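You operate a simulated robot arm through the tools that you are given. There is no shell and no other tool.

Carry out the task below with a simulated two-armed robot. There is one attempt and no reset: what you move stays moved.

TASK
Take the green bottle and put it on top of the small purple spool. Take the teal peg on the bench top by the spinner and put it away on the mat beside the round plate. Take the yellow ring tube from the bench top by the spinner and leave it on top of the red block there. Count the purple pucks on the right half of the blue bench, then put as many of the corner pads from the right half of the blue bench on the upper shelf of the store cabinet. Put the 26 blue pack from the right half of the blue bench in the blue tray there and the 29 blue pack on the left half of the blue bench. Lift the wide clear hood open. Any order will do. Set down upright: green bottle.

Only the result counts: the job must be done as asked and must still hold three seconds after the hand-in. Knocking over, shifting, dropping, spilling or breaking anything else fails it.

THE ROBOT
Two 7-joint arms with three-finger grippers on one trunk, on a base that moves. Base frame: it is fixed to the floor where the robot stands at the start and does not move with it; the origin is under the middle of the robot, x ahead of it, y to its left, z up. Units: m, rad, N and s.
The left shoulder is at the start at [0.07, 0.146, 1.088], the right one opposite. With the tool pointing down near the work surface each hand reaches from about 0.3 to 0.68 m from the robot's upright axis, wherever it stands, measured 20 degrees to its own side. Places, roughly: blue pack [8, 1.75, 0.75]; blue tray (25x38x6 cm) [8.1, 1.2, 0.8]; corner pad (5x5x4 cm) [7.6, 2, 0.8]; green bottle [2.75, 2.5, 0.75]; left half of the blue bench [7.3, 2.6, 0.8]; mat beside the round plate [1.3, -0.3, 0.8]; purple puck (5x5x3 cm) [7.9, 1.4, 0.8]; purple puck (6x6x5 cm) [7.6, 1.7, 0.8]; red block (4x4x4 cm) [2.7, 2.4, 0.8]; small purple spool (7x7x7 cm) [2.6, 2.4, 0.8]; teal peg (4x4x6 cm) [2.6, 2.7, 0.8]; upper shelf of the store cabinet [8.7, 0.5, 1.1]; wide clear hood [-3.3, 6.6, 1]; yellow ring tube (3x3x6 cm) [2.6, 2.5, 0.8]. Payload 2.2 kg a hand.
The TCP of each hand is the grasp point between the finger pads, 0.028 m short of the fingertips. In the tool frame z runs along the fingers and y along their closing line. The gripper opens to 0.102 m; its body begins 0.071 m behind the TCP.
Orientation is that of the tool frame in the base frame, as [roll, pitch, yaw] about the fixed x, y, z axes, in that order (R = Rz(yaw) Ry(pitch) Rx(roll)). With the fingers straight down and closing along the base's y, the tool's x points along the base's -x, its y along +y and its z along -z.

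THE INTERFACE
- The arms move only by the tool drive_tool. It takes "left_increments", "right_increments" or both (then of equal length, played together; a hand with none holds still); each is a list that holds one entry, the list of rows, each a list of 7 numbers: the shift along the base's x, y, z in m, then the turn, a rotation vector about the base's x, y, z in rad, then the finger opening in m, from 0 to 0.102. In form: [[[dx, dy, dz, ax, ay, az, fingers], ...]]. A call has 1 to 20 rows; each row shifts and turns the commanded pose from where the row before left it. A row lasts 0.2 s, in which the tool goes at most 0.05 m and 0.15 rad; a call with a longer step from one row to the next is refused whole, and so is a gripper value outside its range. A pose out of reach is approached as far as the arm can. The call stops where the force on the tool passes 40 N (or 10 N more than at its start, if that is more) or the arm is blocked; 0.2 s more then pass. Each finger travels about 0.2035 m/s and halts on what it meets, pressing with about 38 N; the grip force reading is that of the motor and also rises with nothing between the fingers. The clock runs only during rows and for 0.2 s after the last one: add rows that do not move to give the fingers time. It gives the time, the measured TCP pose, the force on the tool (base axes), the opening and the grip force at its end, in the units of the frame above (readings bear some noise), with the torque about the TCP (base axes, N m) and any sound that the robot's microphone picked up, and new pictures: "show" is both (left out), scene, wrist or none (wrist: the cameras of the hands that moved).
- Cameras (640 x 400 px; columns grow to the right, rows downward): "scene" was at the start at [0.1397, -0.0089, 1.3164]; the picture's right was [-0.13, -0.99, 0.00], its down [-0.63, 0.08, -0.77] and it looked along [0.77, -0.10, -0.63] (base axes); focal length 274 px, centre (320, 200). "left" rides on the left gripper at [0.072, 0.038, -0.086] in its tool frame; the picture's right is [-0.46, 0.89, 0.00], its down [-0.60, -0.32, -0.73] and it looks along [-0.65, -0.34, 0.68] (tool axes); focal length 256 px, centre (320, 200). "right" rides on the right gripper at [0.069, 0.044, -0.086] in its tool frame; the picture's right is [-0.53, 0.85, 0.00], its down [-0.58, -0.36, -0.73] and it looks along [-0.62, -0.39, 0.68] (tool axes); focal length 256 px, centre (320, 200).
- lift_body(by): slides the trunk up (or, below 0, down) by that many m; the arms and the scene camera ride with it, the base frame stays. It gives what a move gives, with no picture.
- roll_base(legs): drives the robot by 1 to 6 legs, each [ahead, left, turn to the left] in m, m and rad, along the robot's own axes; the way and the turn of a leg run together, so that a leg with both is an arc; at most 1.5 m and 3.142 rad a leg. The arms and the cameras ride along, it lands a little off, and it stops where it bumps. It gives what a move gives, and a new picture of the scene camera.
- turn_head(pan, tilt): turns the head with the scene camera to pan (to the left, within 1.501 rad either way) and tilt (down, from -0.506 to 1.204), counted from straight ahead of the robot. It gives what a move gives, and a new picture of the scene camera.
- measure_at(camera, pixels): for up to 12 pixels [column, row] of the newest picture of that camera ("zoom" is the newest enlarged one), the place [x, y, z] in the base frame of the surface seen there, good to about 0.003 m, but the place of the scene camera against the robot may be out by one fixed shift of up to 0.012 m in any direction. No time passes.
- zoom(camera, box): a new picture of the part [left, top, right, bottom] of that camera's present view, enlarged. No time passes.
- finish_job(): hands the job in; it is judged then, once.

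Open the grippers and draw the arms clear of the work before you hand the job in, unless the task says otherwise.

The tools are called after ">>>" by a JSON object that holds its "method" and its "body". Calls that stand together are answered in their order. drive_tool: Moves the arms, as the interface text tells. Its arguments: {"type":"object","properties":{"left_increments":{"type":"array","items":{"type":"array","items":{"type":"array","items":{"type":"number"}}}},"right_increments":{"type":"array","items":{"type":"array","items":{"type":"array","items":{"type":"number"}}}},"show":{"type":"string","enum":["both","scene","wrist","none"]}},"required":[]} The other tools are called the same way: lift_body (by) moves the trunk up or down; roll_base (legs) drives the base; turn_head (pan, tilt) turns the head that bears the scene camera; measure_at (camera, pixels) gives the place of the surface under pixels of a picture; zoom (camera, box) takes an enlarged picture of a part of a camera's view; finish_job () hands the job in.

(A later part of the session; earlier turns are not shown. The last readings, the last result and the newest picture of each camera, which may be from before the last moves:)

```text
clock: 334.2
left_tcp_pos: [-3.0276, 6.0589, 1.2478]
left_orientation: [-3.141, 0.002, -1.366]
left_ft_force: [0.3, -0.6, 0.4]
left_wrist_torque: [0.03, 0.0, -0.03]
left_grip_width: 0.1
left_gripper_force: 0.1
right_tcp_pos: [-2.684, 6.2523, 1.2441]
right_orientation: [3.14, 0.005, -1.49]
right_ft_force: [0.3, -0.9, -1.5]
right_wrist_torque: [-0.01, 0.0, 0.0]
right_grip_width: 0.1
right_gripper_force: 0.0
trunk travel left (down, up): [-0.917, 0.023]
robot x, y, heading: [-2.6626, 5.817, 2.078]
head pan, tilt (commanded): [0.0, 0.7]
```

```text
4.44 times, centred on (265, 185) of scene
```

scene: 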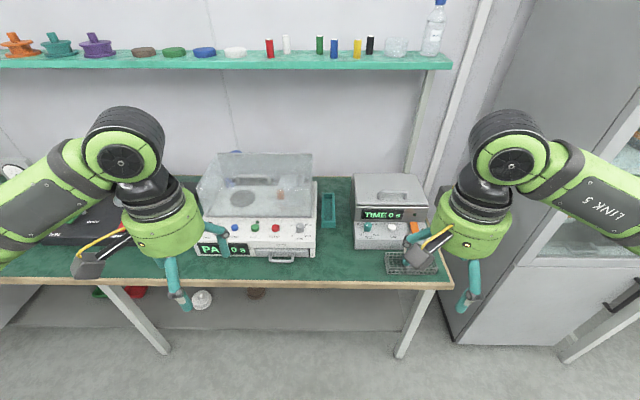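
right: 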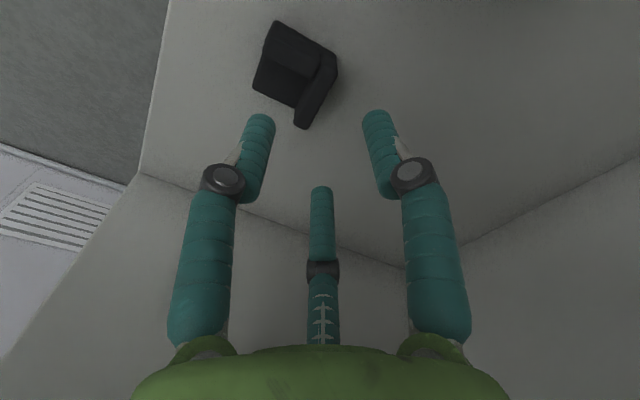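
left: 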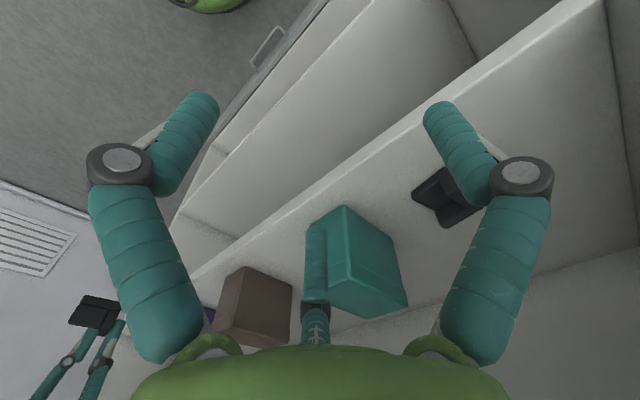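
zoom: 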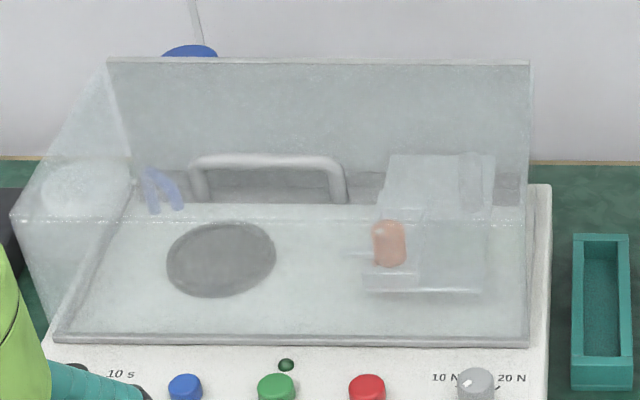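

>>> {"method": "measure_at", "body": {"camera": "zoom", "pixels": [[265, 162], [200, 170], [335, 170], [198, 195], [342, 198], [265, 185], [265, 140], [265, 215], [265, 235], [100, 100], [500, 100], [380, 240]]}}

```text
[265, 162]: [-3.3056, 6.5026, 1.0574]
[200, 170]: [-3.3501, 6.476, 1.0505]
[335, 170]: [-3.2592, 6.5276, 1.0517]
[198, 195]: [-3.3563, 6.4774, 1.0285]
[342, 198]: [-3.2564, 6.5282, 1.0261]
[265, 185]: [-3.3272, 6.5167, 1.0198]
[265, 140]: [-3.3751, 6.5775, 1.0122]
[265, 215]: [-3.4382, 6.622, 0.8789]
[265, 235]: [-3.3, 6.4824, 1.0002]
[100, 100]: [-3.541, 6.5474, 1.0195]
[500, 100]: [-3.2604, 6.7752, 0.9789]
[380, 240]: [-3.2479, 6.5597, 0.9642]
```

The handle stands on the hood's front-top edge: bar at z≈1.055, from (−3.350,6.476) to (−3.259,6.528). I measure the wall shelf above, bench edge, legs and hood rear for planning.

>>> {"method": "measure_at", "body": {"camera": "scene", "pixels": [[300, 66], [300, 52], [150, 60], [300, 282], [150, 330], [405, 340], [300, 310], [270, 120], [265, 152], [330, 215], [385, 190], [235, 152]]}}

>>> {"method": "measure_at", "body": {"camera": "zoom", "pixels": [[300, 62], [520, 62], [120, 62], [530, 200], [540, 190], [320, 345], [100, 340], [520, 340], [200, 215], [400, 222], [525, 225], [30, 220]]}}

```text
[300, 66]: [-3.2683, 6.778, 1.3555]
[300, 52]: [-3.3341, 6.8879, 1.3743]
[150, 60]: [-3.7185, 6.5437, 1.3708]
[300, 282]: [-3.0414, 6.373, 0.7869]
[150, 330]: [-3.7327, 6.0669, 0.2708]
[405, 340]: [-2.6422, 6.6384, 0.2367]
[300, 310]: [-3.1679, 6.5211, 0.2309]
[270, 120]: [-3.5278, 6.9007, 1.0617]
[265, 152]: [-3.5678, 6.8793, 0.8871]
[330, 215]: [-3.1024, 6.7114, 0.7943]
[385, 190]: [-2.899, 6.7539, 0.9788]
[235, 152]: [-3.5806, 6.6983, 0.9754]
```

```text
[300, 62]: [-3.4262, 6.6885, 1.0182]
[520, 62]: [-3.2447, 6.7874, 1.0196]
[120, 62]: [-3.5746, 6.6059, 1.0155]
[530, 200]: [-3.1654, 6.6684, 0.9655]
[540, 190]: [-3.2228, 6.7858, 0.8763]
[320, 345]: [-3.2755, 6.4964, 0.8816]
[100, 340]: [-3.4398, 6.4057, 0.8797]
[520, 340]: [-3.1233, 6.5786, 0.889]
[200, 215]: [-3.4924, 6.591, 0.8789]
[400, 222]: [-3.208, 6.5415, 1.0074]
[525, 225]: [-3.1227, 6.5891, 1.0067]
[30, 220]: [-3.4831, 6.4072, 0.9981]
```

Hood: d 6.49–6.73, z 0.88–1.013, width s −1.42…−1.02, hinge presumably at the rear bottom; wall shelf front at d≈6.73, z≥1.34. I plan to grip the bar with a forward-tilted hand and lift along an arc. First lower the trunk 0.15 m and shift left.

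>>> {"method": "lift_body", "body": {"by": -0.15}}

>>> {"method": "roll_base", "body": {"legs": [[0.0, 0.37, -0.015]]}}

```text
clock: 336.0
left_tcp_pos: [-3.0271, 6.0597, 1.098]
left_orientation: [3.141, 0.001, -1.366]
left_ft_force: [0.3, -0.3, -0.7]
left_wrist_torque: [0.01, -0.02, -0.02]
left_grip_width: 0.1
left_gripper_force: 0.0
right_tcp_pos: [-2.6843, 6.2521, 1.0947]
right_orientation: [3.14, 0.006, -1.492]
right_ft_force: [0.4, 0.4, 0.4]
right_wrist_torque: [-0.01, -0.03, 0.02]
right_grip_width: 0.1001
right_gripper_force: 0.1
trunk travel left (down, up): [-0.767, 0.173]
robot x, y, heading: [-2.6626, 5.8195, 2.079]
head pan, tilt (commanded): [0.0, 0.7]
```

```text
clock: 338.4
left_tcp_pos: [-3.3448, 5.8905, 1.098]
left_orientation: [-3.141, 0.003, -1.381]
left_ft_force: [0.8, 1.1, 0.7]
left_wrist_torque: [-0.04, 0.02, 0.01]
left_grip_width: 0.1
left_gripper_force: 0.1
right_tcp_pos: [-2.9984, 6.0766, 1.0937]
right_orientation: [3.137, 0.006, -1.508]
right_ft_force: [-0.6, -0.5, -0.8]
right_wrist_torque: [-0.02, 0.02, -0.01]
right_grip_width: 0.1004
right_gripper_force: 0.0
trunk travel left (down, up): [-0.767, 0.173]
robot x, y, heading: [-2.9865, 5.6424, 2.059]
head pan, tilt (commanded): [0.0, 0.7]
```

scene: 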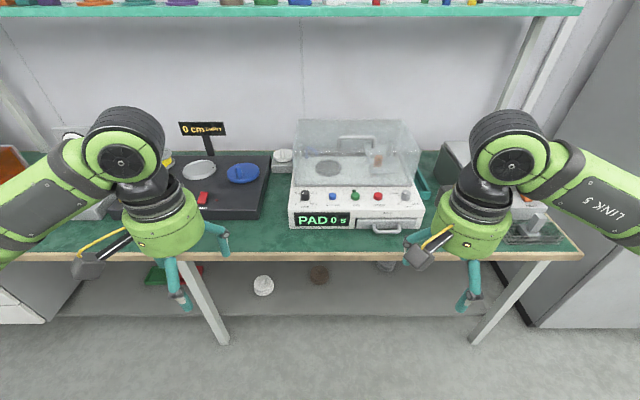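

Good frontal view. I zoom on the hood again from here.

>>> {"method": "zoom", "body": {"camera": "scene", "box": [270, 105, 440, 245]}}

```text
2.86 times, centred on (355, 175) of scene
```

zoom: 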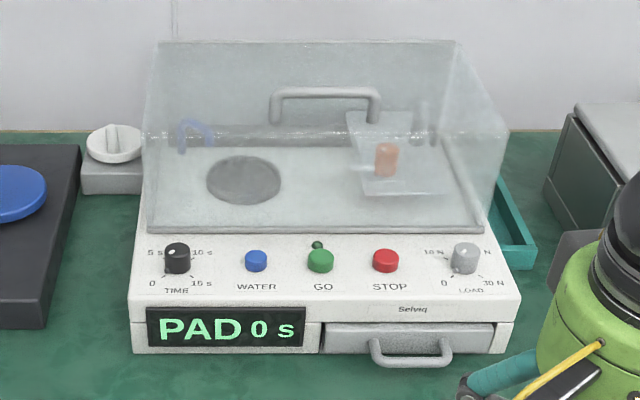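

Measuring the handle bar, legs, and hood edges from this angle.

>>> {"method": "measure_at", "body": {"camera": "zoom", "pixels": [[325, 92], [285, 93], [368, 93], [275, 105], [374, 108], [275, 118], [374, 120], [325, 110], [300, 130], [300, 45], [450, 45], [165, 45]]}}

```text
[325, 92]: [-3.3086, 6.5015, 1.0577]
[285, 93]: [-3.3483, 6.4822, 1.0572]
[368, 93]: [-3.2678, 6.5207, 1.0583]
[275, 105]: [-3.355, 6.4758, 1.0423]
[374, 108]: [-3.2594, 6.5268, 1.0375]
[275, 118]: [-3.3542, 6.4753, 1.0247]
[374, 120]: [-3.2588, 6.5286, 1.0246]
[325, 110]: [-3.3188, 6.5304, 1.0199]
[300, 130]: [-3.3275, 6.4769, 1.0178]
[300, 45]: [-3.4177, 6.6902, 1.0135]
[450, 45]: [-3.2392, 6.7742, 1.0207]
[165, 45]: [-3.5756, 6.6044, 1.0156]
```

Bar centre ≈ (−3.312, 6.504, 1.049). I pre-shape the right hand: tilt it 45° forward and shift it in line with the handle while still clear of the bench.

>>> {"method": "drive_tool", "body": {"right_increments": [[[-0.0197, 0.0122, 0.012, 0.1156, 0.0614, -0.0163, 0.06], [-0.0197, 0.0122, 0.012, 0.1156, 0.0614, -0.0163, 0.06], [-0.0197, 0.0122, 0.012, 0.1156, 0.0614, -0.0163, 0.06], [-0.0197, 0.0122, 0.012, 0.1156, 0.0614, -0.0163, 0.06], [-0.0197, 0.0122, 0.012, 0.1156, 0.0614, -0.0163, 0.06], [-0.0197, 0.0122, 0.012, 0.1156, 0.0614, -0.0163, 0.06], [0, 0, 0, 0, 0, 0, 0.06]]], "show": "both"}}

```text
clock: 339.9
left_tcp_pos: [-3.3449, 5.8899, 1.0976]
left_orientation: [3.141, 0.001, -1.383]
left_ft_force: [0.6, -1.1, 0.3]
left_wrist_torque: [0.06, 0.02, 0.02]
left_grip_width: 0.1
left_gripper_force: 0.0
right_tcp_pos: [-3.1166, 6.149, 1.1661]
right_orientation: [2.706, 0.685, -1.768]
right_ft_force: [0.3, -0.2, 0.3]
right_wrist_torque: [0.0, -0.02, -0.01]
right_grip_width: 0.0599
right_gripper_force: 0.1
trunk travel left (down, up): [-0.767, 0.173]
robot x, y, heading: [-2.9861, 5.639, 2.064]
head pan, tilt (commanded): [0.0, 0.7]
```

scene: 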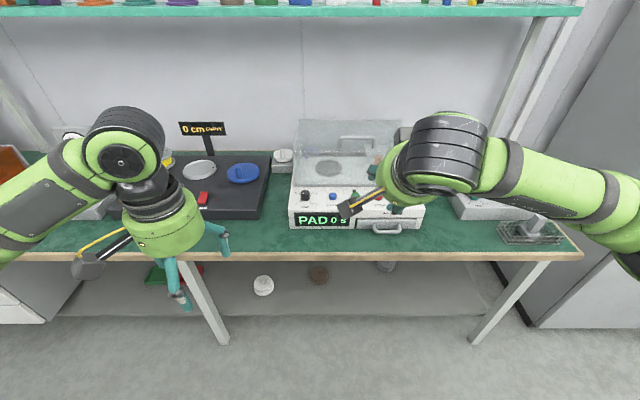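
right: 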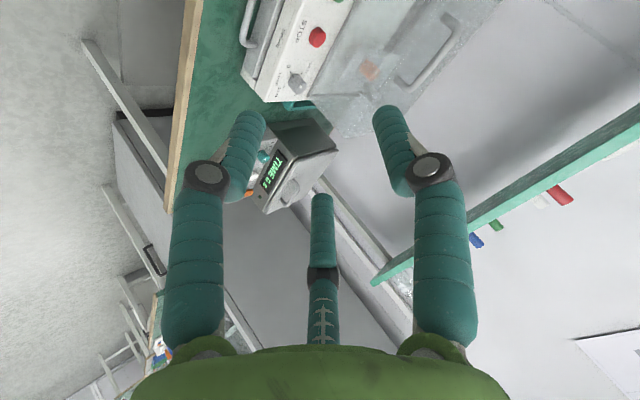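

The hand is tilted 45° (z_tool ≈ forward-down) with one finger on the lower-front side as planned. I drive 0.33 m toward the bench.

>>> {"method": "roll_base", "body": {"legs": [[0.33, 0, 0]]}}

>>> {"method": "turn_head", "body": {"pan": -0.1, "tilt": 0.8}}

```text
clock: 342.1
left_tcp_pos: [-3.5011, 6.18, 1.0987]
left_orientation: [3.142, 0.003, -1.385]
left_ft_force: [-0.1, 0.3, 0.2]
left_wrist_torque: [0.01, -0.01, 0.02]
left_grip_width: 0.1001
left_gripper_force: 0.0
right_tcp_pos: [-3.2704, 6.4409, 1.1683]
right_orientation: [2.709, 0.683, -1.767]
right_ft_force: [-0.3, 0.2, -0.4]
right_wrist_torque: [0.02, -0.01, -0.03]
right_grip_width: 0.0599
right_gripper_force: 0.1
trunk travel left (down, up): [-0.767, 0.173]
robot x, y, heading: [-3.1424, 5.9326, 2.064]
head pan, tilt (commanded): [0.0, 0.7]
```

scene: 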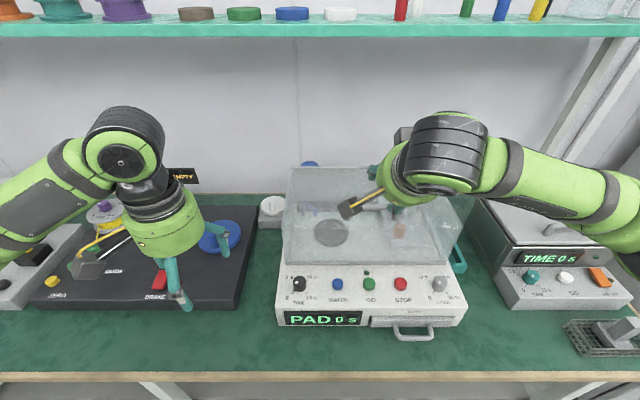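

```text
clock: 342.8
left_tcp_pos: [-3.5003, 6.1801, 1.0969]
left_orientation: [3.141, 0.001, -1.385]
left_ft_force: [0.0, -0.8, -0.2]
left_wrist_torque: [-0.01, -0.01, -0.02]
left_grip_width: 0.1001
left_gripper_force: 0.0
right_tcp_pos: [-3.2715, 6.4409, 1.1666]
right_orientation: [2.709, 0.684, -1.766]
right_ft_force: [-0.6, 0.1, 0.4]
right_wrist_torque: [0.01, 0.02, 0.0]
right_grip_width: 0.0599
right_gripper_force: 0.1
trunk travel left (down, up): [-0.767, 0.173]
robot x, y, heading: [-3.143, 5.9314, 2.063]
head pan, tilt (commanded): [-0.099, 0.799]
```

scene: 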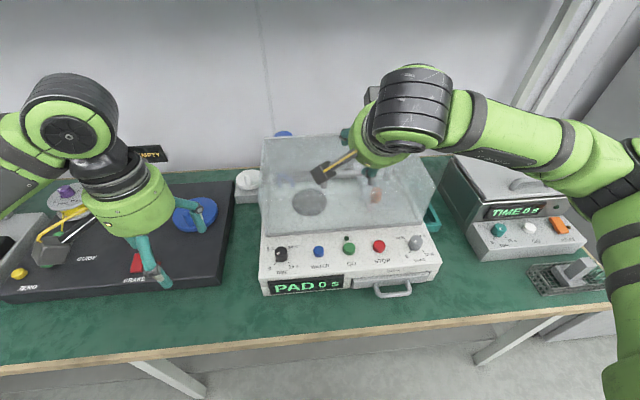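

I move to the pre-grasp point (10 cm before the bar along the tool axis) and look with the wrist camera.

>>> {"method": "drive_tool", "body": {"right_increments": [[[-0.005, -0.0007, -0.024, 0, 0, 0, 0.06], [-0.005, -0.0007, -0.022, 0, 0, 0, 0.06], [0, 0, 0, 0, 0, 0, 0.06]]], "show": "both"}}

```text
clock: 343.6
left_tcp_pos: [-3.501, 6.1803, 1.0977]
left_orientation: [-3.141, 0.002, -1.382]
left_ft_force: [0.1, 0.7, 0.3]
left_wrist_torque: [0.0, 0.0, -0.03]
left_grip_width: 0.1002
left_gripper_force: 0.0
right_tcp_pos: [-3.2822, 6.4396, 1.1204]
right_orientation: [2.707, 0.683, -1.767]
right_ft_force: [-0.7, -0.3, 0.2]
right_wrist_torque: [-0.01, 0.01, -0.01]
right_grip_width: 0.0598
right_gripper_force: 0.1
trunk travel left (down, up): [-0.767, 0.173]
robot x, y, heading: [-3.1424, 5.9286, 2.061]
head pan, tilt (commanded): [-0.099, 0.799]
```

scene: 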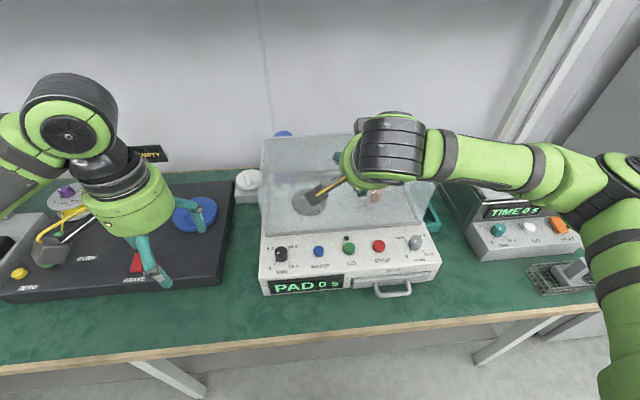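
right: 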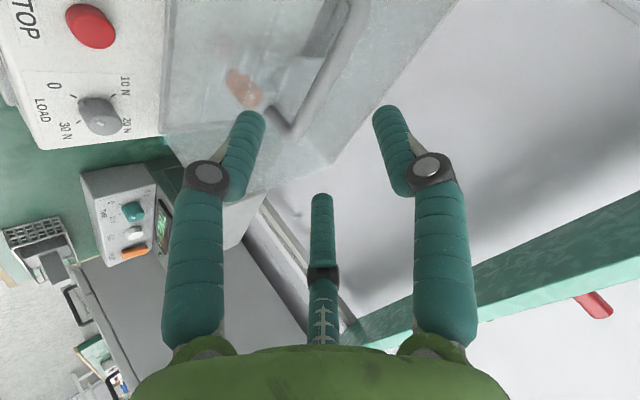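

The bar runs from (345,5) to (300,100) in the wrist view. I measure points on it.

>>> {"method": "measure_at", "body": {"camera": "right", "pixels": [[343, 10], [328, 50], [315, 75], [302, 98], [295, 108], [280, 122], [268, 112], [338, 30], [322, 62], [250, 30]]}}

>>> {"method": "zoom", "body": {"camera": "right", "box": [230, 0, 400, 140]}}

```text
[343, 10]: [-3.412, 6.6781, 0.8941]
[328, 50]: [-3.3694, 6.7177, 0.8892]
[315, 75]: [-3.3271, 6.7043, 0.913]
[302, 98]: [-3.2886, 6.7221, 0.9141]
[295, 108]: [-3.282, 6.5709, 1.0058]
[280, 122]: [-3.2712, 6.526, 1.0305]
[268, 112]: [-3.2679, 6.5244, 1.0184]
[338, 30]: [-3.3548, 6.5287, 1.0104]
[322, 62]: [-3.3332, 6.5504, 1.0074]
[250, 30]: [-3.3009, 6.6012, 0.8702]
```

```text
2.86 times, centred on (315, 70) of right
```

zoom: 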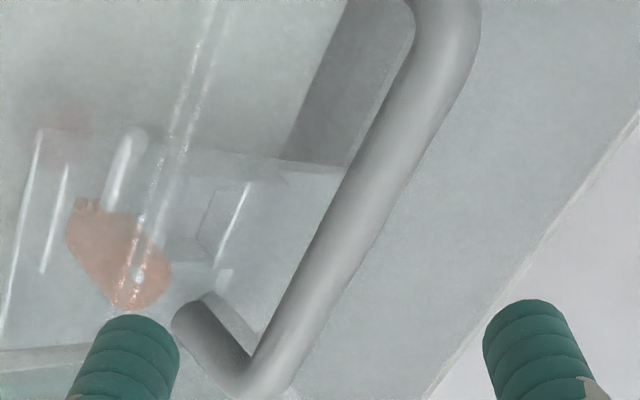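

>>> {"method": "measure_at", "body": {"camera": "zoom", "pixels": [[440, 60], [400, 140], [360, 210], [320, 285], [275, 365], [250, 375], [200, 330], [450, 20], [185, 315]]}}

```text
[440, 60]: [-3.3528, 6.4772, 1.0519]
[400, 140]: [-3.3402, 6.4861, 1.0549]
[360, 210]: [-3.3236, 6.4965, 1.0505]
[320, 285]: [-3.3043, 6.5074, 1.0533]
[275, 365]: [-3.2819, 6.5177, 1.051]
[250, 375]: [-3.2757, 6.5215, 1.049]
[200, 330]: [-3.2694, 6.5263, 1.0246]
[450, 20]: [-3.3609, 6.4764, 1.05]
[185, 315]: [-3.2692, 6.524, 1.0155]
```

The bar is well measured: centre ≈ (−3.318, 6.504, 1.0485). For better clearance under the bar I rotate the hand 60° about its own axis so two fingers go under/front and one behind the bar.

>>> {"method": "drive_tool", "body": {"right_increments": [[[0, 0, 0, 0.0394, -0.0844, 0.0919, 0.06], [0, 0, 0, 0.0394, -0.0844, 0.0919, 0.06], [0, 0, 0, 0.0394, -0.0844, 0.0919, 0.06], [0, 0, 0, 0.0394, -0.0844, 0.0919, 0.06], [0, 0, 0, 0.0394, -0.0844, 0.0919, 0.05], [0, 0, 0, 0.0394, -0.0844, 0.0919, 0.045], [0, 0, 0, 0.0394, -0.0844, 0.0919, 0.042], [0, 0, 0, 0.0394, -0.0844, 0.0919, 0.042], [0, 0, 0, 0, 0, 0, 0.042]]], "show": "both"}}

```text
clock: 345.6
left_tcp_pos: [-3.5011, 6.1814, 1.098]
left_orientation: [3.141, 0.004, -1.384]
left_ft_force: [-0.3, 0.1, 1.3]
left_wrist_torque: [-0.01, 0.02, -0.01]
left_grip_width: 0.1003
left_gripper_force: 0.1
right_tcp_pos: [-3.2825, 6.4391, 1.1207]
right_orientation: [-2.637, 0.641, -0.39]
right_ft_force: [-0.1, 0.8, -0.4]
right_wrist_torque: [-0.01, 0.0, 0.01]
right_grip_width: 0.0416
right_gripper_force: 0.0
trunk travel left (down, up): [-0.767, 0.173]
robot x, y, heading: [-3.1408, 5.9307, 2.059]
head pan, tilt (commanded): [-0.099, 0.799]
```

scene: 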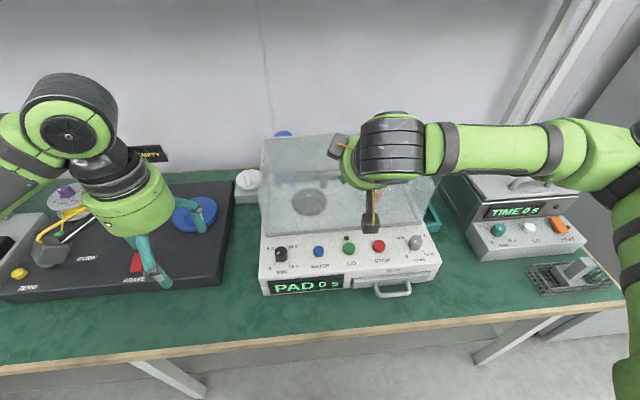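
right: 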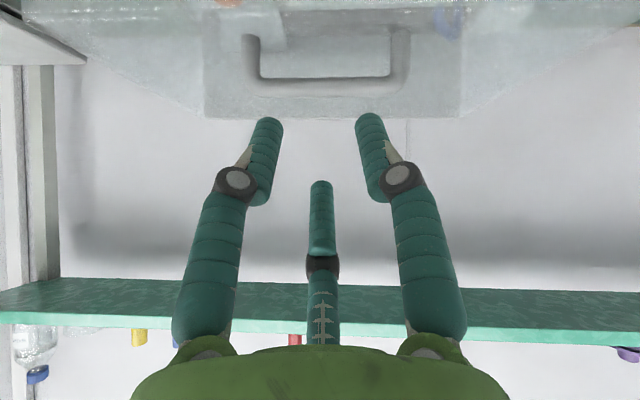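

Now the wrist camera sees the whole handle squarely: bar near row 85 from (258,80) to (402,78). I measure it.

>>> {"method": "zoom", "body": {"camera": "right", "box": [220, 10, 440, 140]}}

```text
2.91 times, centred on (330, 75) of right
```

zoom: 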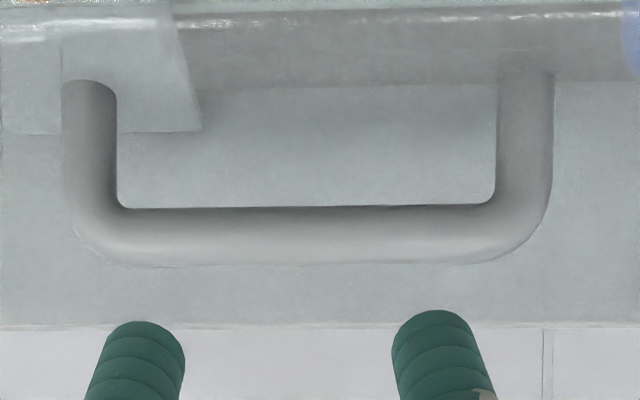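

>>> {"method": "measure_at", "body": {"camera": "zoom", "pixels": [[130, 237], [310, 235], [480, 232], [90, 150], [525, 150], [310, 215], [310, 255], [90, 95], [525, 90], [310, 160], [310, 325]]}}

```text
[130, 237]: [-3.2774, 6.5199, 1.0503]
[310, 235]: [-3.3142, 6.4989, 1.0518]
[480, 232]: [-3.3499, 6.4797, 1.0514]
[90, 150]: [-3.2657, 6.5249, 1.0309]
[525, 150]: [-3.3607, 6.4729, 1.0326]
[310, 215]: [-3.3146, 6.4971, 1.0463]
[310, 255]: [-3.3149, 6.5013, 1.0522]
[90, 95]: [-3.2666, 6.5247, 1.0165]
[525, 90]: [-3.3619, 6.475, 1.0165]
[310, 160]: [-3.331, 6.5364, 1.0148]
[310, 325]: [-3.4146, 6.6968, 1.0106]
```

Bar centre ≈ f 7.302, z 1.047 with clear half-width ~4.7 cm. I approach along the tool axis: first 6 cm, then check.

>>> {"method": "drive_tool", "body": {"right_increments": [[[0.0012, -0.0022, -0.0071, 0, 0, 0, 0.042], [-0.009, 0.0194, -0.021, 0, 0, 0, 0.042], [-0.009, 0.0194, -0.021, 0, 0, 0, 0.042], [0, 0, 0, 0, 0, 0, 0.042]]], "show": "wrist"}}

>>> {"method": "zoom", "body": {"camera": "right", "box": [220, 40, 440, 220]}}

```text
clock: 346.6
left_tcp_pos: [-3.5004, 6.1805, 1.0996]
left_orientation: [-3.141, 0.001, -1.383]
left_ft_force: [0.0, 0.8, 0.2]
left_wrist_torque: [0.03, 0.01, 0.0]
left_grip_width: 0.1002
left_gripper_force: 0.1
right_tcp_pos: [-3.2978, 6.4763, 1.0711]
right_orientation: [-2.639, 0.641, -0.394]
right_ft_force: [-0.2, 0.5, 0.2]
right_wrist_torque: [-0.01, -0.01, 0.01]
right_grip_width: 0.042
right_gripper_force: 0.1
trunk travel left (down, up): [-0.767, 0.173]
robot x, y, heading: [-3.1432, 5.9302, 2.061]
head pan, tilt (commanded): [-0.099, 0.799]
```

right: 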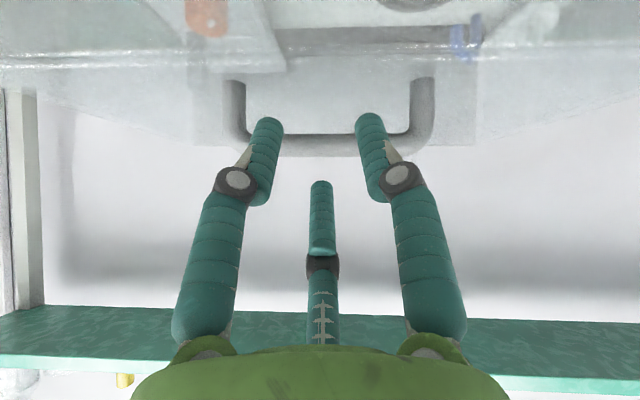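

```text
2.22 times, centred on (330, 130) of right
```

zoom: 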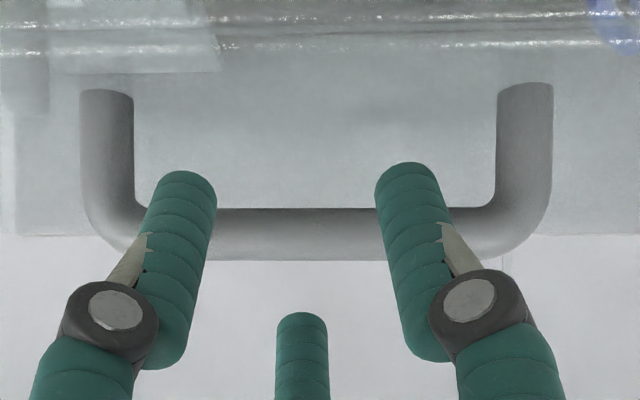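

Fingers straddle correctly; handle centre is ~4 mm to the robot's left of my axis. I shift and advance the last 3 cm.

>>> {"method": "drive_tool", "body": {"right_increments": [[[-0.0068, 0.0085, -0.0103, 0, 0, 0, 0.042], [-0.0068, 0.0085, -0.0103, 0, 0, 0, 0.042], [0, 0, 0, 0, 0, 0, 0.042]]], "show": "wrist"}}

>>> {"method": "zoom", "body": {"camera": "right", "box": [220, 60, 440, 240]}}

```text
clock: 347.4
left_tcp_pos: [-3.5003, 6.181, 1.0969]
left_orientation: [3.14, 0.002, -1.384]
left_ft_force: [-0.2, 0.0, 0.6]
left_wrist_torque: [0.02, 0.02, 0.0]
left_grip_width: 0.0996
left_gripper_force: 0.1
right_tcp_pos: [-3.3128, 6.4933, 1.0514]
right_orientation: [-2.639, 0.64, -0.393]
right_ft_force: [-0.8, 0.1, -0.3]
right_wrist_torque: [-0.01, -0.01, 0.02]
right_grip_width: 0.0419
right_gripper_force: 0.0
trunk travel left (down, up): [-0.767, 0.173]
robot x, y, heading: [-3.1398, 5.9241, 2.056]
head pan, tilt (commanded): [-0.099, 0.799]
```

right: 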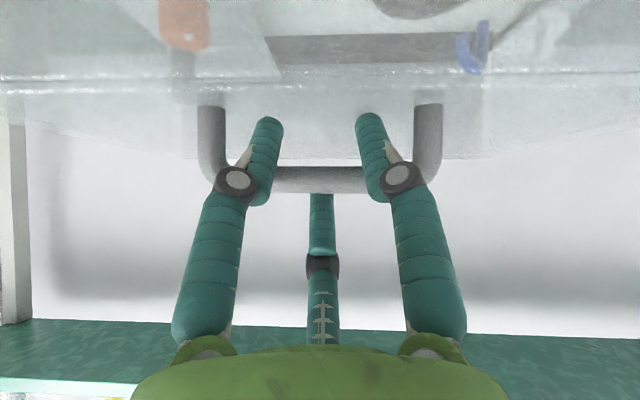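

```text
2.22 times, centred on (330, 150) of right
```

zoom: 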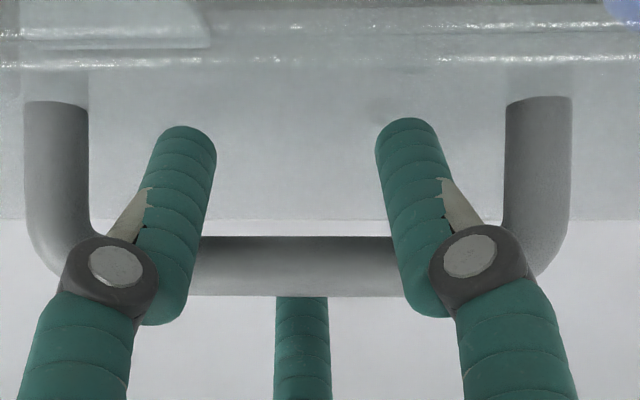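

The bar is now between the two front fingers and the rear finger. I close the gripper.

>>> {"method": "drive_tool", "body": {"right_increments": [[[0, 0, 0, 0, 0, 0, 0.03], [0, 0, 0, 0, 0, 0, 0.015], [0, 0, 0, 0, 0, 0, 0.005], [0, 0, 0, 0, 0, 0, 0.005], [0, 0, 0, 0, 0, 0, 0.005]]], "show": "wrist"}}

```text
clock: 348.6
left_tcp_pos: [-3.5015, 6.1816, 1.097]
left_orientation: [-3.141, 0.002, -1.384]
left_ft_force: [0.2, 0.1, 0.4]
left_wrist_torque: [0.03, -0.01, -0.01]
left_grip_width: 0.1002
left_gripper_force: 0.0
right_tcp_pos: [-3.3113, 6.4944, 1.0519]
right_orientation: [-2.638, 0.643, -0.392]
right_ft_force: [-4.6, 8.5, 10.3]
right_wrist_torque: [0.12, 0.14, -0.02]
right_grip_width: 0.0225
right_gripper_force: 12.9
trunk travel left (down, up): [-0.767, 0.173]
robot x, y, heading: [-3.1422, 5.9339, 2.06]
head pan, tilt (commanded): [-0.099, 0.799]
```

right: 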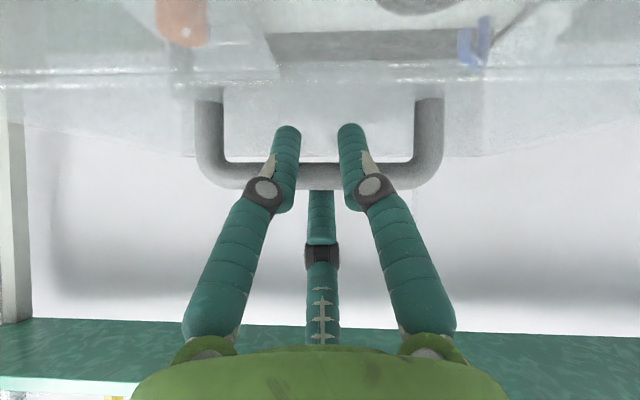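

The bar is gripped. I begin a small test lift (10 mm up, 5 mm forward) and watch forces.

>>> {"method": "drive_tool", "body": {"right_increments": [[[-0.0012, 0.0022, 0.005, 0, 0, 0, 0.005], [-0.0012, 0.0022, 0.005, 0, 0, 0, 0.005], [0, 0, 0, 0, 0, 0, 0.005]]], "show": "both"}}

```text
clock: 349.4
left_tcp_pos: [-3.4994, 6.1795, 1.098]
left_orientation: [3.141, 0.002, -1.385]
left_ft_force: [1.0, 0.6, -0.1]
left_wrist_torque: [0.0, 0.02, 0.02]
left_grip_width: 0.1
left_gripper_force: 0.0
right_tcp_pos: [-3.3125, 6.496, 1.0593]
right_orientation: [-2.642, 0.638, -0.394]
right_ft_force: [5.4, -5.9, -5.1]
right_wrist_torque: [-0.18, -0.01, -0.42]
right_grip_width: 0.0223
right_gripper_force: 13.5
trunk travel left (down, up): [-0.767, 0.173]
robot x, y, heading: [-3.1418, 5.9341, 2.065]
head pan, tilt (commanded): [-0.099, 0.799]
```

scene: 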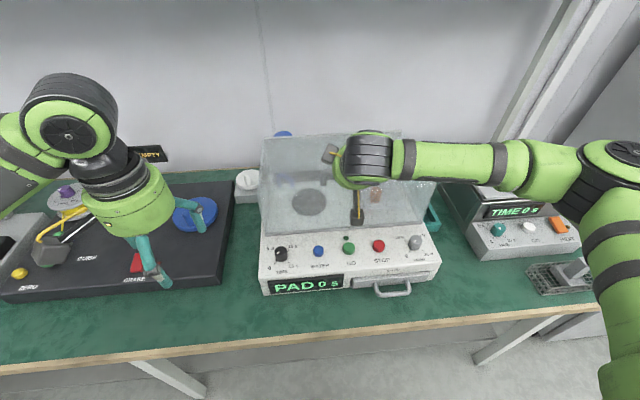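
right: 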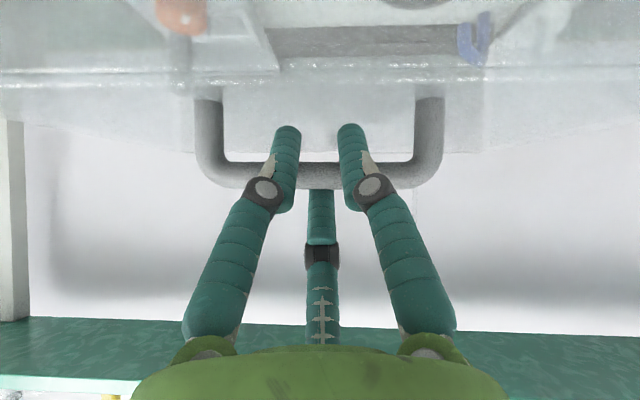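

The hood resists forward more than upward (force −7.7 N backward, −5 N down). I continue mostly upward in small steps.

>>> {"method": "drive_tool", "body": {"right_increments": [[[0, 0, 0.005, 0, 0, 0, 0.005], [0, 0, 0.005, 0, 0, 0, 0.005], [0, 0, 0, 0, 0, 0, 0.005]]], "show": "wrist"}}

```text
clock: 350.2
left_tcp_pos: [-3.5012, 6.1815, 1.0971]
left_orientation: [-3.141, 0.003, -1.384]
left_ft_force: [0.5, 0.6, 0.8]
left_wrist_torque: [0.02, -0.04, -0.01]
left_grip_width: 0.0999
left_gripper_force: 0.0
right_tcp_pos: [-3.3149, 6.4982, 1.0712]
right_orientation: [-2.637, 0.643, -0.394]
right_ft_force: [3.2, -1.7, -5.4]
right_wrist_torque: [-0.23, 0.09, -0.43]
right_grip_width: 0.0216
right_gripper_force: 45.1
trunk travel left (down, up): [-0.767, 0.173]
robot x, y, heading: [-3.1416, 5.9308, 2.061]
head pan, tilt (commanded): [-0.099, 0.799]
```

right: 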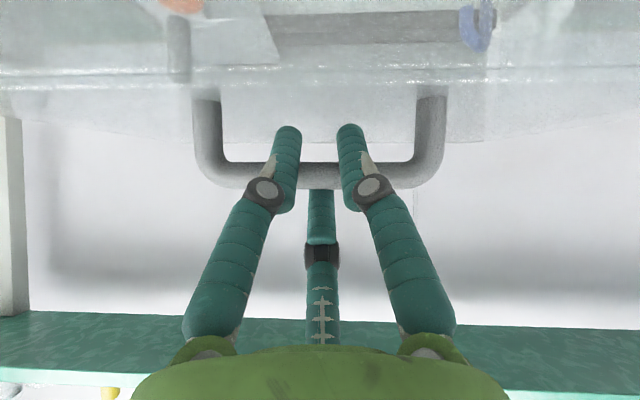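

The measured path (5 mm forward for 19 mm up) fits a hinge near the hood's top rear edge. I continue along that arc to ~15° and check forces.

>>> {"method": "drive_tool", "body": {"right_increments": [[[-0.0012, 0.0023, 0.0115, 0, 0, 0, 0.005], [-0.0017, 0.0032, 0.0115, 0, 0, 0, 0.005], [-0.0021, 0.004, 0.0115, 0, 0, 0, 0.005], [0, 0, 0, 0, 0, 0, 0.005]]], "show": "both"}}

```text
clock: 351.2
left_tcp_pos: [-3.5021, 6.1822, 1.0973]
left_orientation: [3.142, 0.0, -1.386]
left_ft_force: [0.5, -0.1, -0.8]
left_wrist_torque: [0.0, 0.02, -0.01]
left_grip_width: 0.1
left_gripper_force: 0.0
right_tcp_pos: [-3.3207, 6.5086, 1.1043]
right_orientation: [-2.638, 0.643, -0.397]
right_ft_force: [2.1, 0.3, -5.3]
right_wrist_torque: [-0.16, 0.06, -0.54]
right_grip_width: 0.0219
right_gripper_force: 44.8
trunk travel left (down, up): [-0.767, 0.173]
robot x, y, heading: [-3.1408, 5.9338, 2.055]
head pan, tilt (commanded): [-0.099, 0.799]
```

scene: 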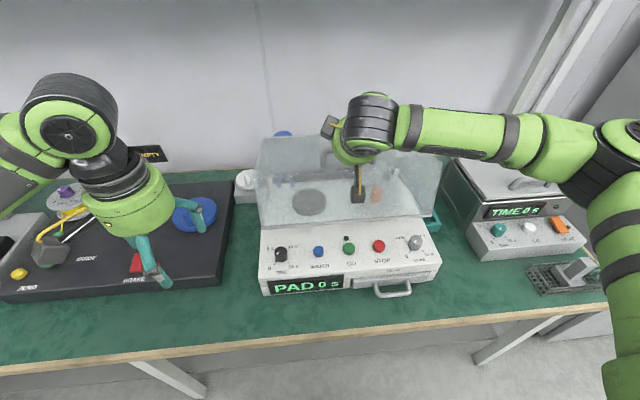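
right: 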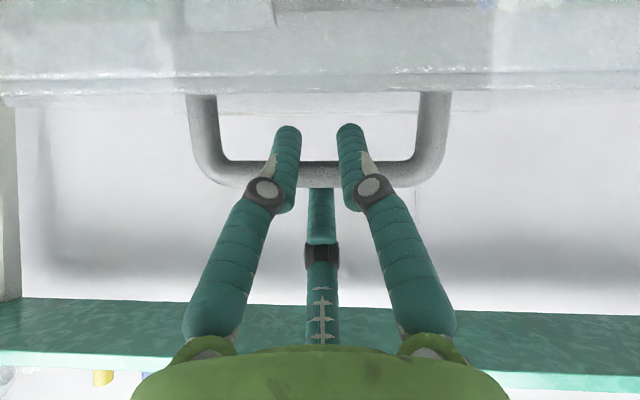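

The hood is rising along the predicted arc with small forces (−5 N down). I continue to about 35° open.

>>> {"method": "drive_tool", "body": {"right_increments": [[[-0.0047, 0.0088, 0.017, 0, 0, 0, 0.005], [-0.0047, 0.0088, 0.017, 0, 0, 0, 0.005], [-0.0058, 0.0109, 0.0144, 0, 0, 0, 0.005], [-0.0058, 0.0109, 0.0144, 0, 0, 0, 0.005], [0, 0, 0, 0, 0, 0, 0.005]]], "show": "both"}}

```text
clock: 352.4
left_tcp_pos: [-3.5008, 6.1805, 1.0973]
left_orientation: [3.139, 0.003, -1.384]
left_ft_force: [0.9, 0.3, 0.5]
left_wrist_torque: [-0.02, 0.06, -0.01]
left_grip_width: 0.0997
left_gripper_force: 0.0
right_tcp_pos: [-3.341, 6.5465, 1.1688]
right_orientation: [-2.638, 0.643, -0.392]
right_ft_force: [1.9, -2.2, -4.8]
right_wrist_torque: [-0.24, 0.1, -0.43]
right_grip_width: 0.0216
right_gripper_force: 44.3
trunk travel left (down, up): [-0.767, 0.173]
robot x, y, heading: [-3.1413, 5.9281, 2.06]
head pan, tilt (commanded): [-0.099, 0.799]
```

scene: 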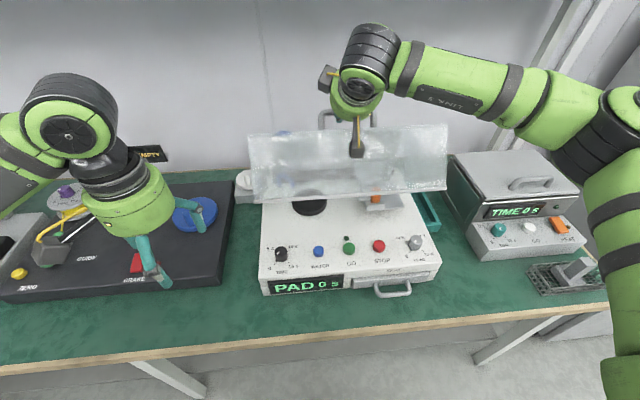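
right: 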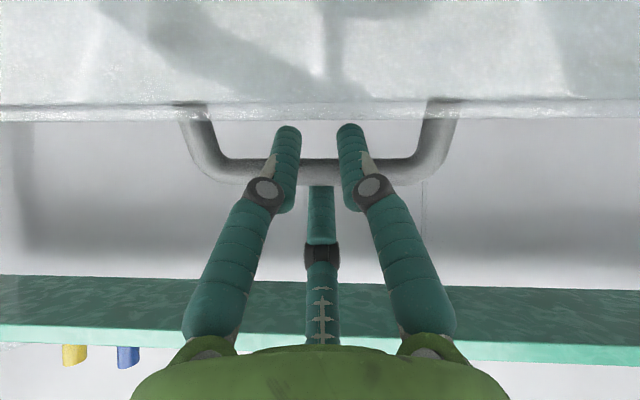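

Tracking the arc well (~35° open). I continue to ~55°.

>>> {"method": "drive_tool", "body": {"right_increments": [[[-0.0069, 0.0129, 0.012, 0, 0, 0, 0.005], [-0.0069, 0.0129, 0.012, 0, 0, 0, 0.005], [-0.0077, 0.0145, 0.0093, 0, 0, 0, 0.005], [-0.0077, 0.0145, 0.0092, 0, 0, 0, 0.005], [0, 0, 0, 0, 0, 0, 0.005]]], "show": "both"}}

```text
clock: 353.6
left_tcp_pos: [-3.5011, 6.1809, 1.0977]
left_orientation: [3.14, 0.002, -1.385]
left_ft_force: [0.1, 0.3, 0.2]
left_wrist_torque: [-0.04, 0.01, 0.02]
left_grip_width: 0.1002
left_gripper_force: 0.1
right_tcp_pos: [-3.3701, 6.6017, 1.212]
right_orientation: [-2.64, 0.64, -0.394]
right_ft_force: [-0.5, -1.2, -4.8]
right_wrist_torque: [-0.2, 0.03, -0.52]
right_grip_width: 0.0216
right_gripper_force: 45.1
trunk travel left (down, up): [-0.767, 0.173]
robot x, y, heading: [-3.1449, 5.9339, 2.062]
head pan, tilt (commanded): [-0.099, 0.799]
```

scene: 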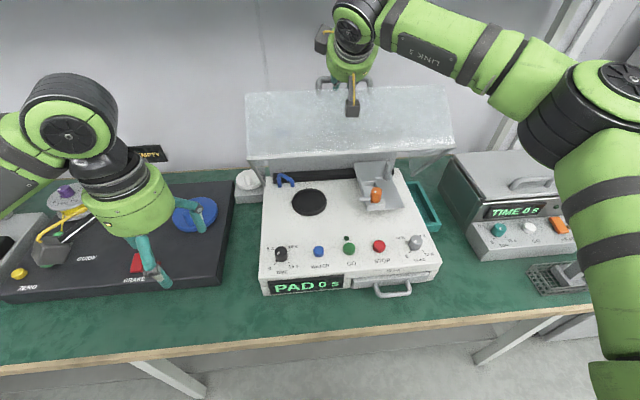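
right: 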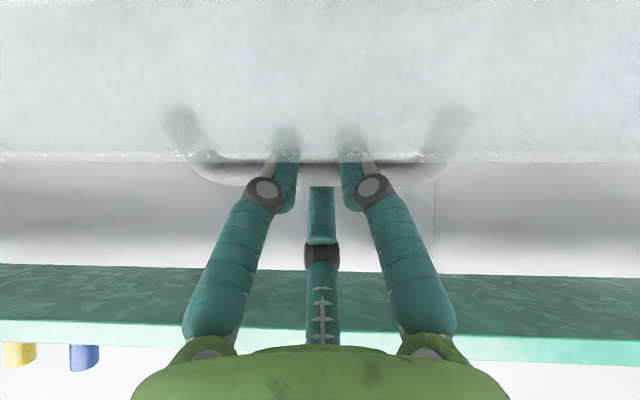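

The hood is ~55° open and tracking. I raise it to ~62°, then bring in the left hand to push it the rest of the way from inside.

>>> {"method": "drive_tool", "body": {"right_increments": [[[-0.0058, 0.0109, 0.005, 0, 0, 0, 0.005], [-0.0058, 0.0109, 0.0045, 0, 0, 0, 0.005], [0, 0, 0, 0, 0, 0, 0.005]]], "show": "both"}}

```text
clock: 354.4
left_tcp_pos: [-3.5011, 6.1808, 1.0965]
left_orientation: [3.142, 0.002, -1.383]
left_ft_force: [0.5, 0.0, -0.4]
left_wrist_torque: [0.04, -0.01, -0.03]
left_grip_width: 0.1
left_gripper_force: 0.1
right_tcp_pos: [-3.3822, 6.6243, 1.22]
right_orientation: [-2.64, 0.643, -0.396]
right_ft_force: [1.7, -2.1, -4.4]
right_wrist_torque: [-0.23, 0.18, -0.47]
right_grip_width: 0.0215
right_gripper_force: 45.0
trunk travel left (down, up): [-0.767, 0.173]
robot x, y, heading: [-3.1394, 5.9292, 2.061]
head pan, tilt (commanded): [-0.099, 0.799]
```

scene: 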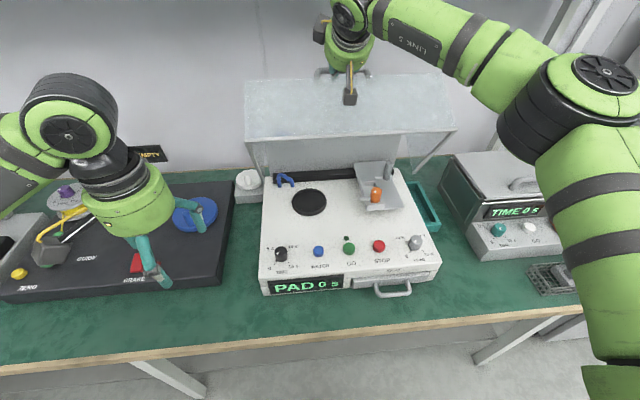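
right: 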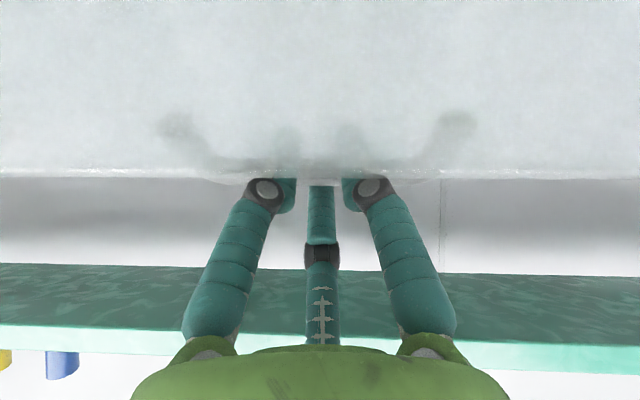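

The hood is ~62° open. Before moving the left hand underneath, I measure heights of the parts inside the unit.

>>> {"method": "measure_at", "body": {"camera": "scene", "pixels": [[376, 190], [376, 198], [375, 170], [390, 175], [284, 178], [310, 202], [315, 172], [350, 140], [260, 140], [440, 135], [350, 85], [260, 85]]}}

>>> {"method": "zoom", "body": {"camera": "scene", "box": [220, 40, 480, 230]}}

```text
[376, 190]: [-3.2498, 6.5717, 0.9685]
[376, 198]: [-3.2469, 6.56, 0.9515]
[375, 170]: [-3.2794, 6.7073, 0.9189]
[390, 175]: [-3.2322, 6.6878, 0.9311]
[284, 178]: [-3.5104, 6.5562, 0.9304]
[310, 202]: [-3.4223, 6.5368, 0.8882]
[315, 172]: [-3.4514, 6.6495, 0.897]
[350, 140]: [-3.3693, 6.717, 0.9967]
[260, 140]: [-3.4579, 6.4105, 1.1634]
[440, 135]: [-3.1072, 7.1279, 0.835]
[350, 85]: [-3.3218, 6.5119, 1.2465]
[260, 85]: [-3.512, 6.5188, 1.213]
```

```text
2.11 times, centred on (350, 135) of scene
```

zoom: 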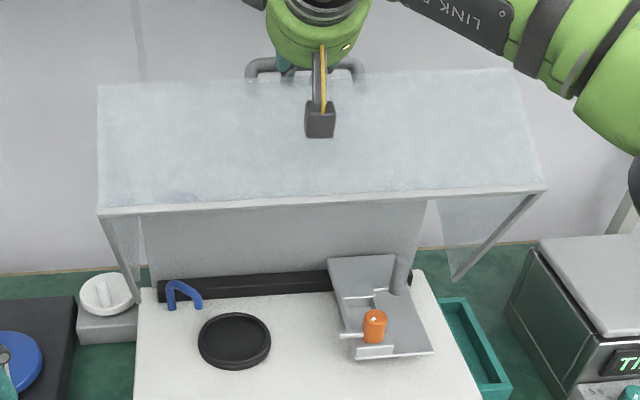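

Interior parts are ≤0.97 m high, so the left hand can pass at z≈1.08. I rotate the left hand to point forward (closed fist) beside the hood.

>>> {"method": "drive_tool", "body": {"left_increments": [[[-0.0073, 0.0137, -0.002, 0.1263, 0.0671, 0, 0.08], [-0.0073, 0.0137, -0.002, 0.1263, 0.0671, 0, 0.06], [-0.0073, 0.0137, -0.002, 0.1263, 0.0671, 0, 0.04], [-0.0073, 0.0137, -0.002, 0.1263, 0.0671, 0, 0.02], [-0.0073, 0.0137, -0.002, 0.1263, 0.0671, 0, 0.0], [-0.0073, 0.0137, -0.002, 0.1263, 0.0671, 0, 0.0], [-0.0073, 0.0137, -0.002, 0.1263, 0.0671, 0, 0.0], [-0.0073, 0.0137, -0.002, 0.1263, 0.0671, 0, 0.0], [-0.0073, 0.0137, -0.002, 0.1263, 0.0671, 0, 0.0], [-0.0073, 0.0137, -0.002, 0.1263, 0.0671, 0, 0.0], [-0.0073, 0.0137, -0.002, 0.1263, 0.0671, 0, 0.0], [0, 0, 0, 0, 0, 0, 0.0]]], "show": "both"}}

```text
clock: 357.0
left_tcp_pos: [-3.5815, 6.3315, 1.0752]
left_orientation: [1.553, 1.27, -2.671]
left_ft_force: [-0.4, -0.2, 0.8]
left_wrist_torque: [0.02, 0.03, 0.04]
left_grip_width: 0.0018
left_gripper_force: 31.6
right_tcp_pos: [-3.3809, 6.6224, 1.2197]
right_orientation: [-2.64, 0.643, -0.395]
right_ft_force: [1.8, -1.1, 0.3]
right_wrist_torque: [-0.15, 0.32, -0.35]
right_grip_width: 0.0218
right_gripper_force: 44.7
trunk travel left (down, up): [-0.767, 0.173]
robot x, y, heading: [-3.1372, 5.9299, 2.059]
head pan, tilt (commanded): [-0.099, 0.799]
```

scene: 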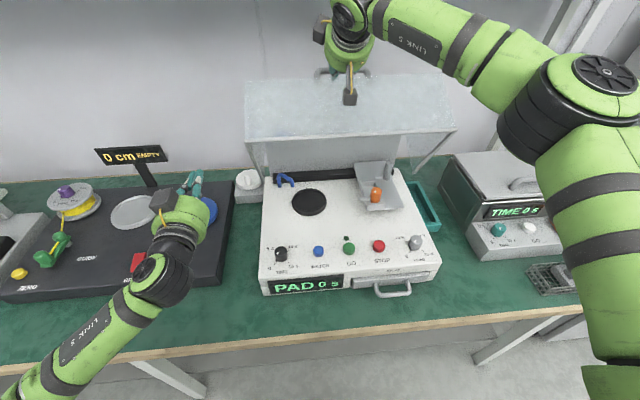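
left: 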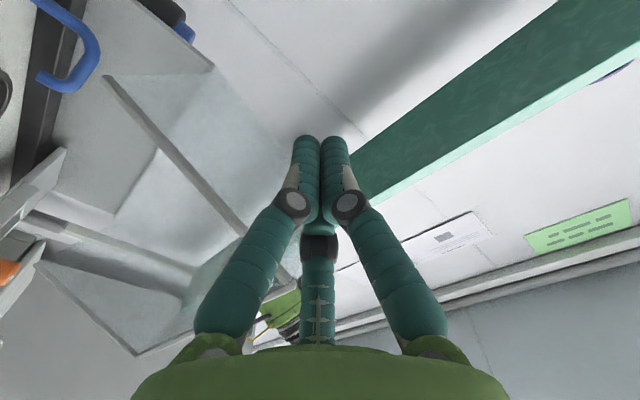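

The left hand points forward beside the hood; the right-hand load has dropped to near zero (hood nearly self-holding). I move the left hand laterally beneath the hood's raised front edge.

>>> {"method": "drive_tool", "body": {"left_increments": [[[0.0435, 0.0231, 0, 0, 0, 0, 0.0], [0.0435, 0.0231, 0, 0, 0, 0, 0.0], [0.0435, 0.0231, 0, 0, 0, 0, 0.0], [0.0435, 0.0231, 0, 0, 0, 0, 0.0], [0, 0, 0, 0, 0, 0, 0.0]]], "show": "both"}}

```text
clock: 358.2
left_tcp_pos: [-3.4067, 6.4239, 1.0757]
left_orientation: [1.555, 1.269, -2.668]
left_ft_force: [0.8, 0.8, -0.4]
left_wrist_torque: [0.0, 0.02, 0.01]
left_grip_width: 0.002
left_gripper_force: 31.5
right_tcp_pos: [-3.3809, 6.624, 1.2204]
right_orientation: [-2.641, 0.644, -0.394]
right_ft_force: [2.0, -1.4, -2.3]
right_wrist_torque: [-0.27, 0.39, -0.08]
right_grip_width: 0.0214
right_gripper_force: 45.3
trunk travel left (down, up): [-0.767, 0.173]
robot x, y, heading: [-3.1431, 5.9323, 2.062]
head pan, tilt (commanded): [-0.099, 0.799]
```

scene: 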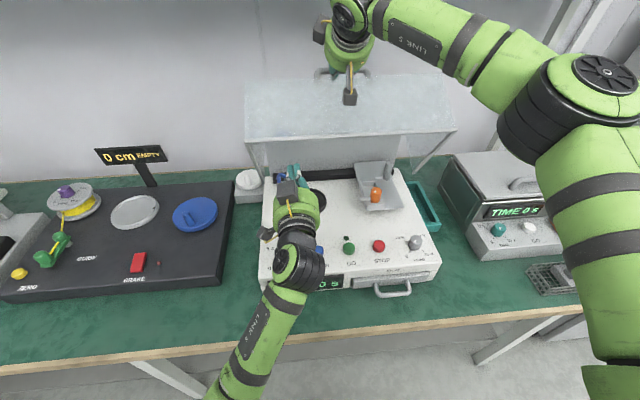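
left: 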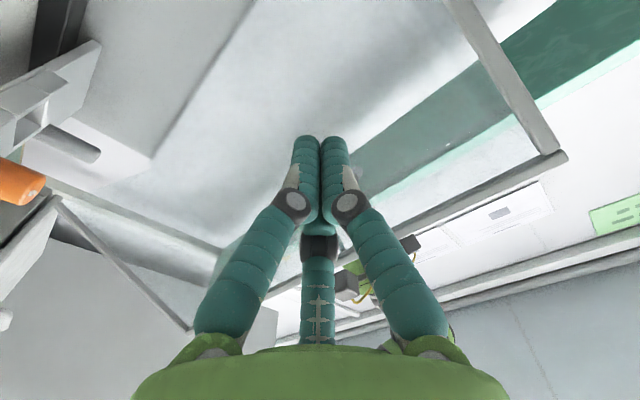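

The hand is centred under the hood (l≈−0.01). I lower it to z≈1.06 and advance 15 cm toward the inner face of the top panel.

>>> {"method": "drive_tool", "body": {"left_increments": [[[0, 0, -0.015, 0, 0, 0, 0.0], [-0.0176, 0.0331, 0, 0, 0, 0, 0.0], [-0.0176, 0.0331, 0, 0, 0, 0, 0.0], [-0.0176, 0.0331, 0, 0, 0, 0, 0.0], [-0.0176, 0.0331, 0, 0, 0, 0, 0.0], [0, 0, 0, 0, 0, 0, 0.0]]], "show": "both"}}

```text
clock: 359.8
left_tcp_pos: [-3.5186, 6.545, 1.046]
left_orientation: [1.552, 1.189, -2.63]
left_ft_force: [9.8, 3.2, -2.1]
left_wrist_torque: [0.2, 0.01, 0.78]
left_grip_width: 0.002
left_gripper_force: 31.5
right_tcp_pos: [-3.3811, 6.6234, 1.2194]
right_orientation: [-2.641, 0.642, -0.396]
right_ft_force: [-3.8, -1.3, -0.4]
right_wrist_torque: [0.25, -0.37, -0.88]
right_grip_width: 0.0216
right_gripper_force: 45.6
trunk travel left (down, up): [-0.767, 0.173]
robot x, y, heading: [-3.1385, 5.9319, 2.06]
head pan, tilt (commanded): [-0.099, 0.799]
stopped in row 6 (left hand): the arm was blocked; the commanded pose is now the measured one
```

scene: 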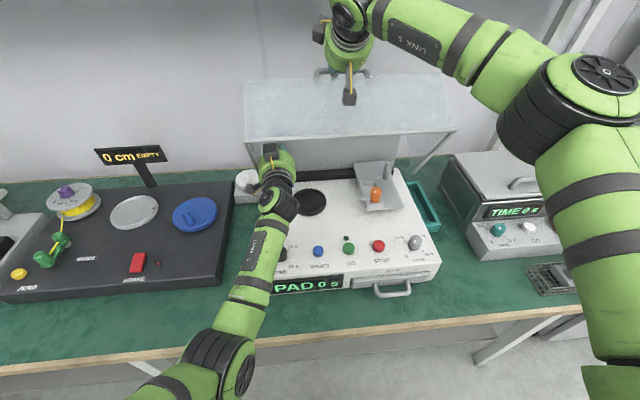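
left: 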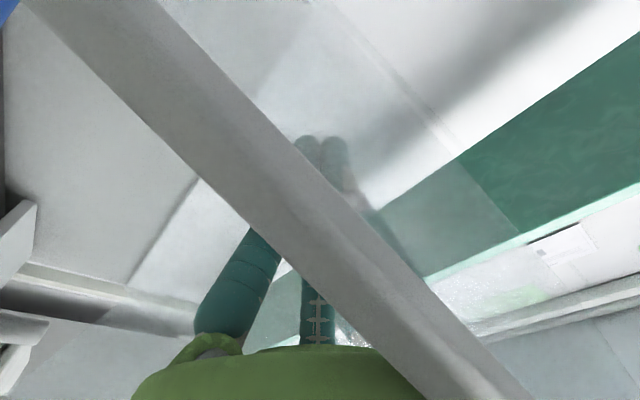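

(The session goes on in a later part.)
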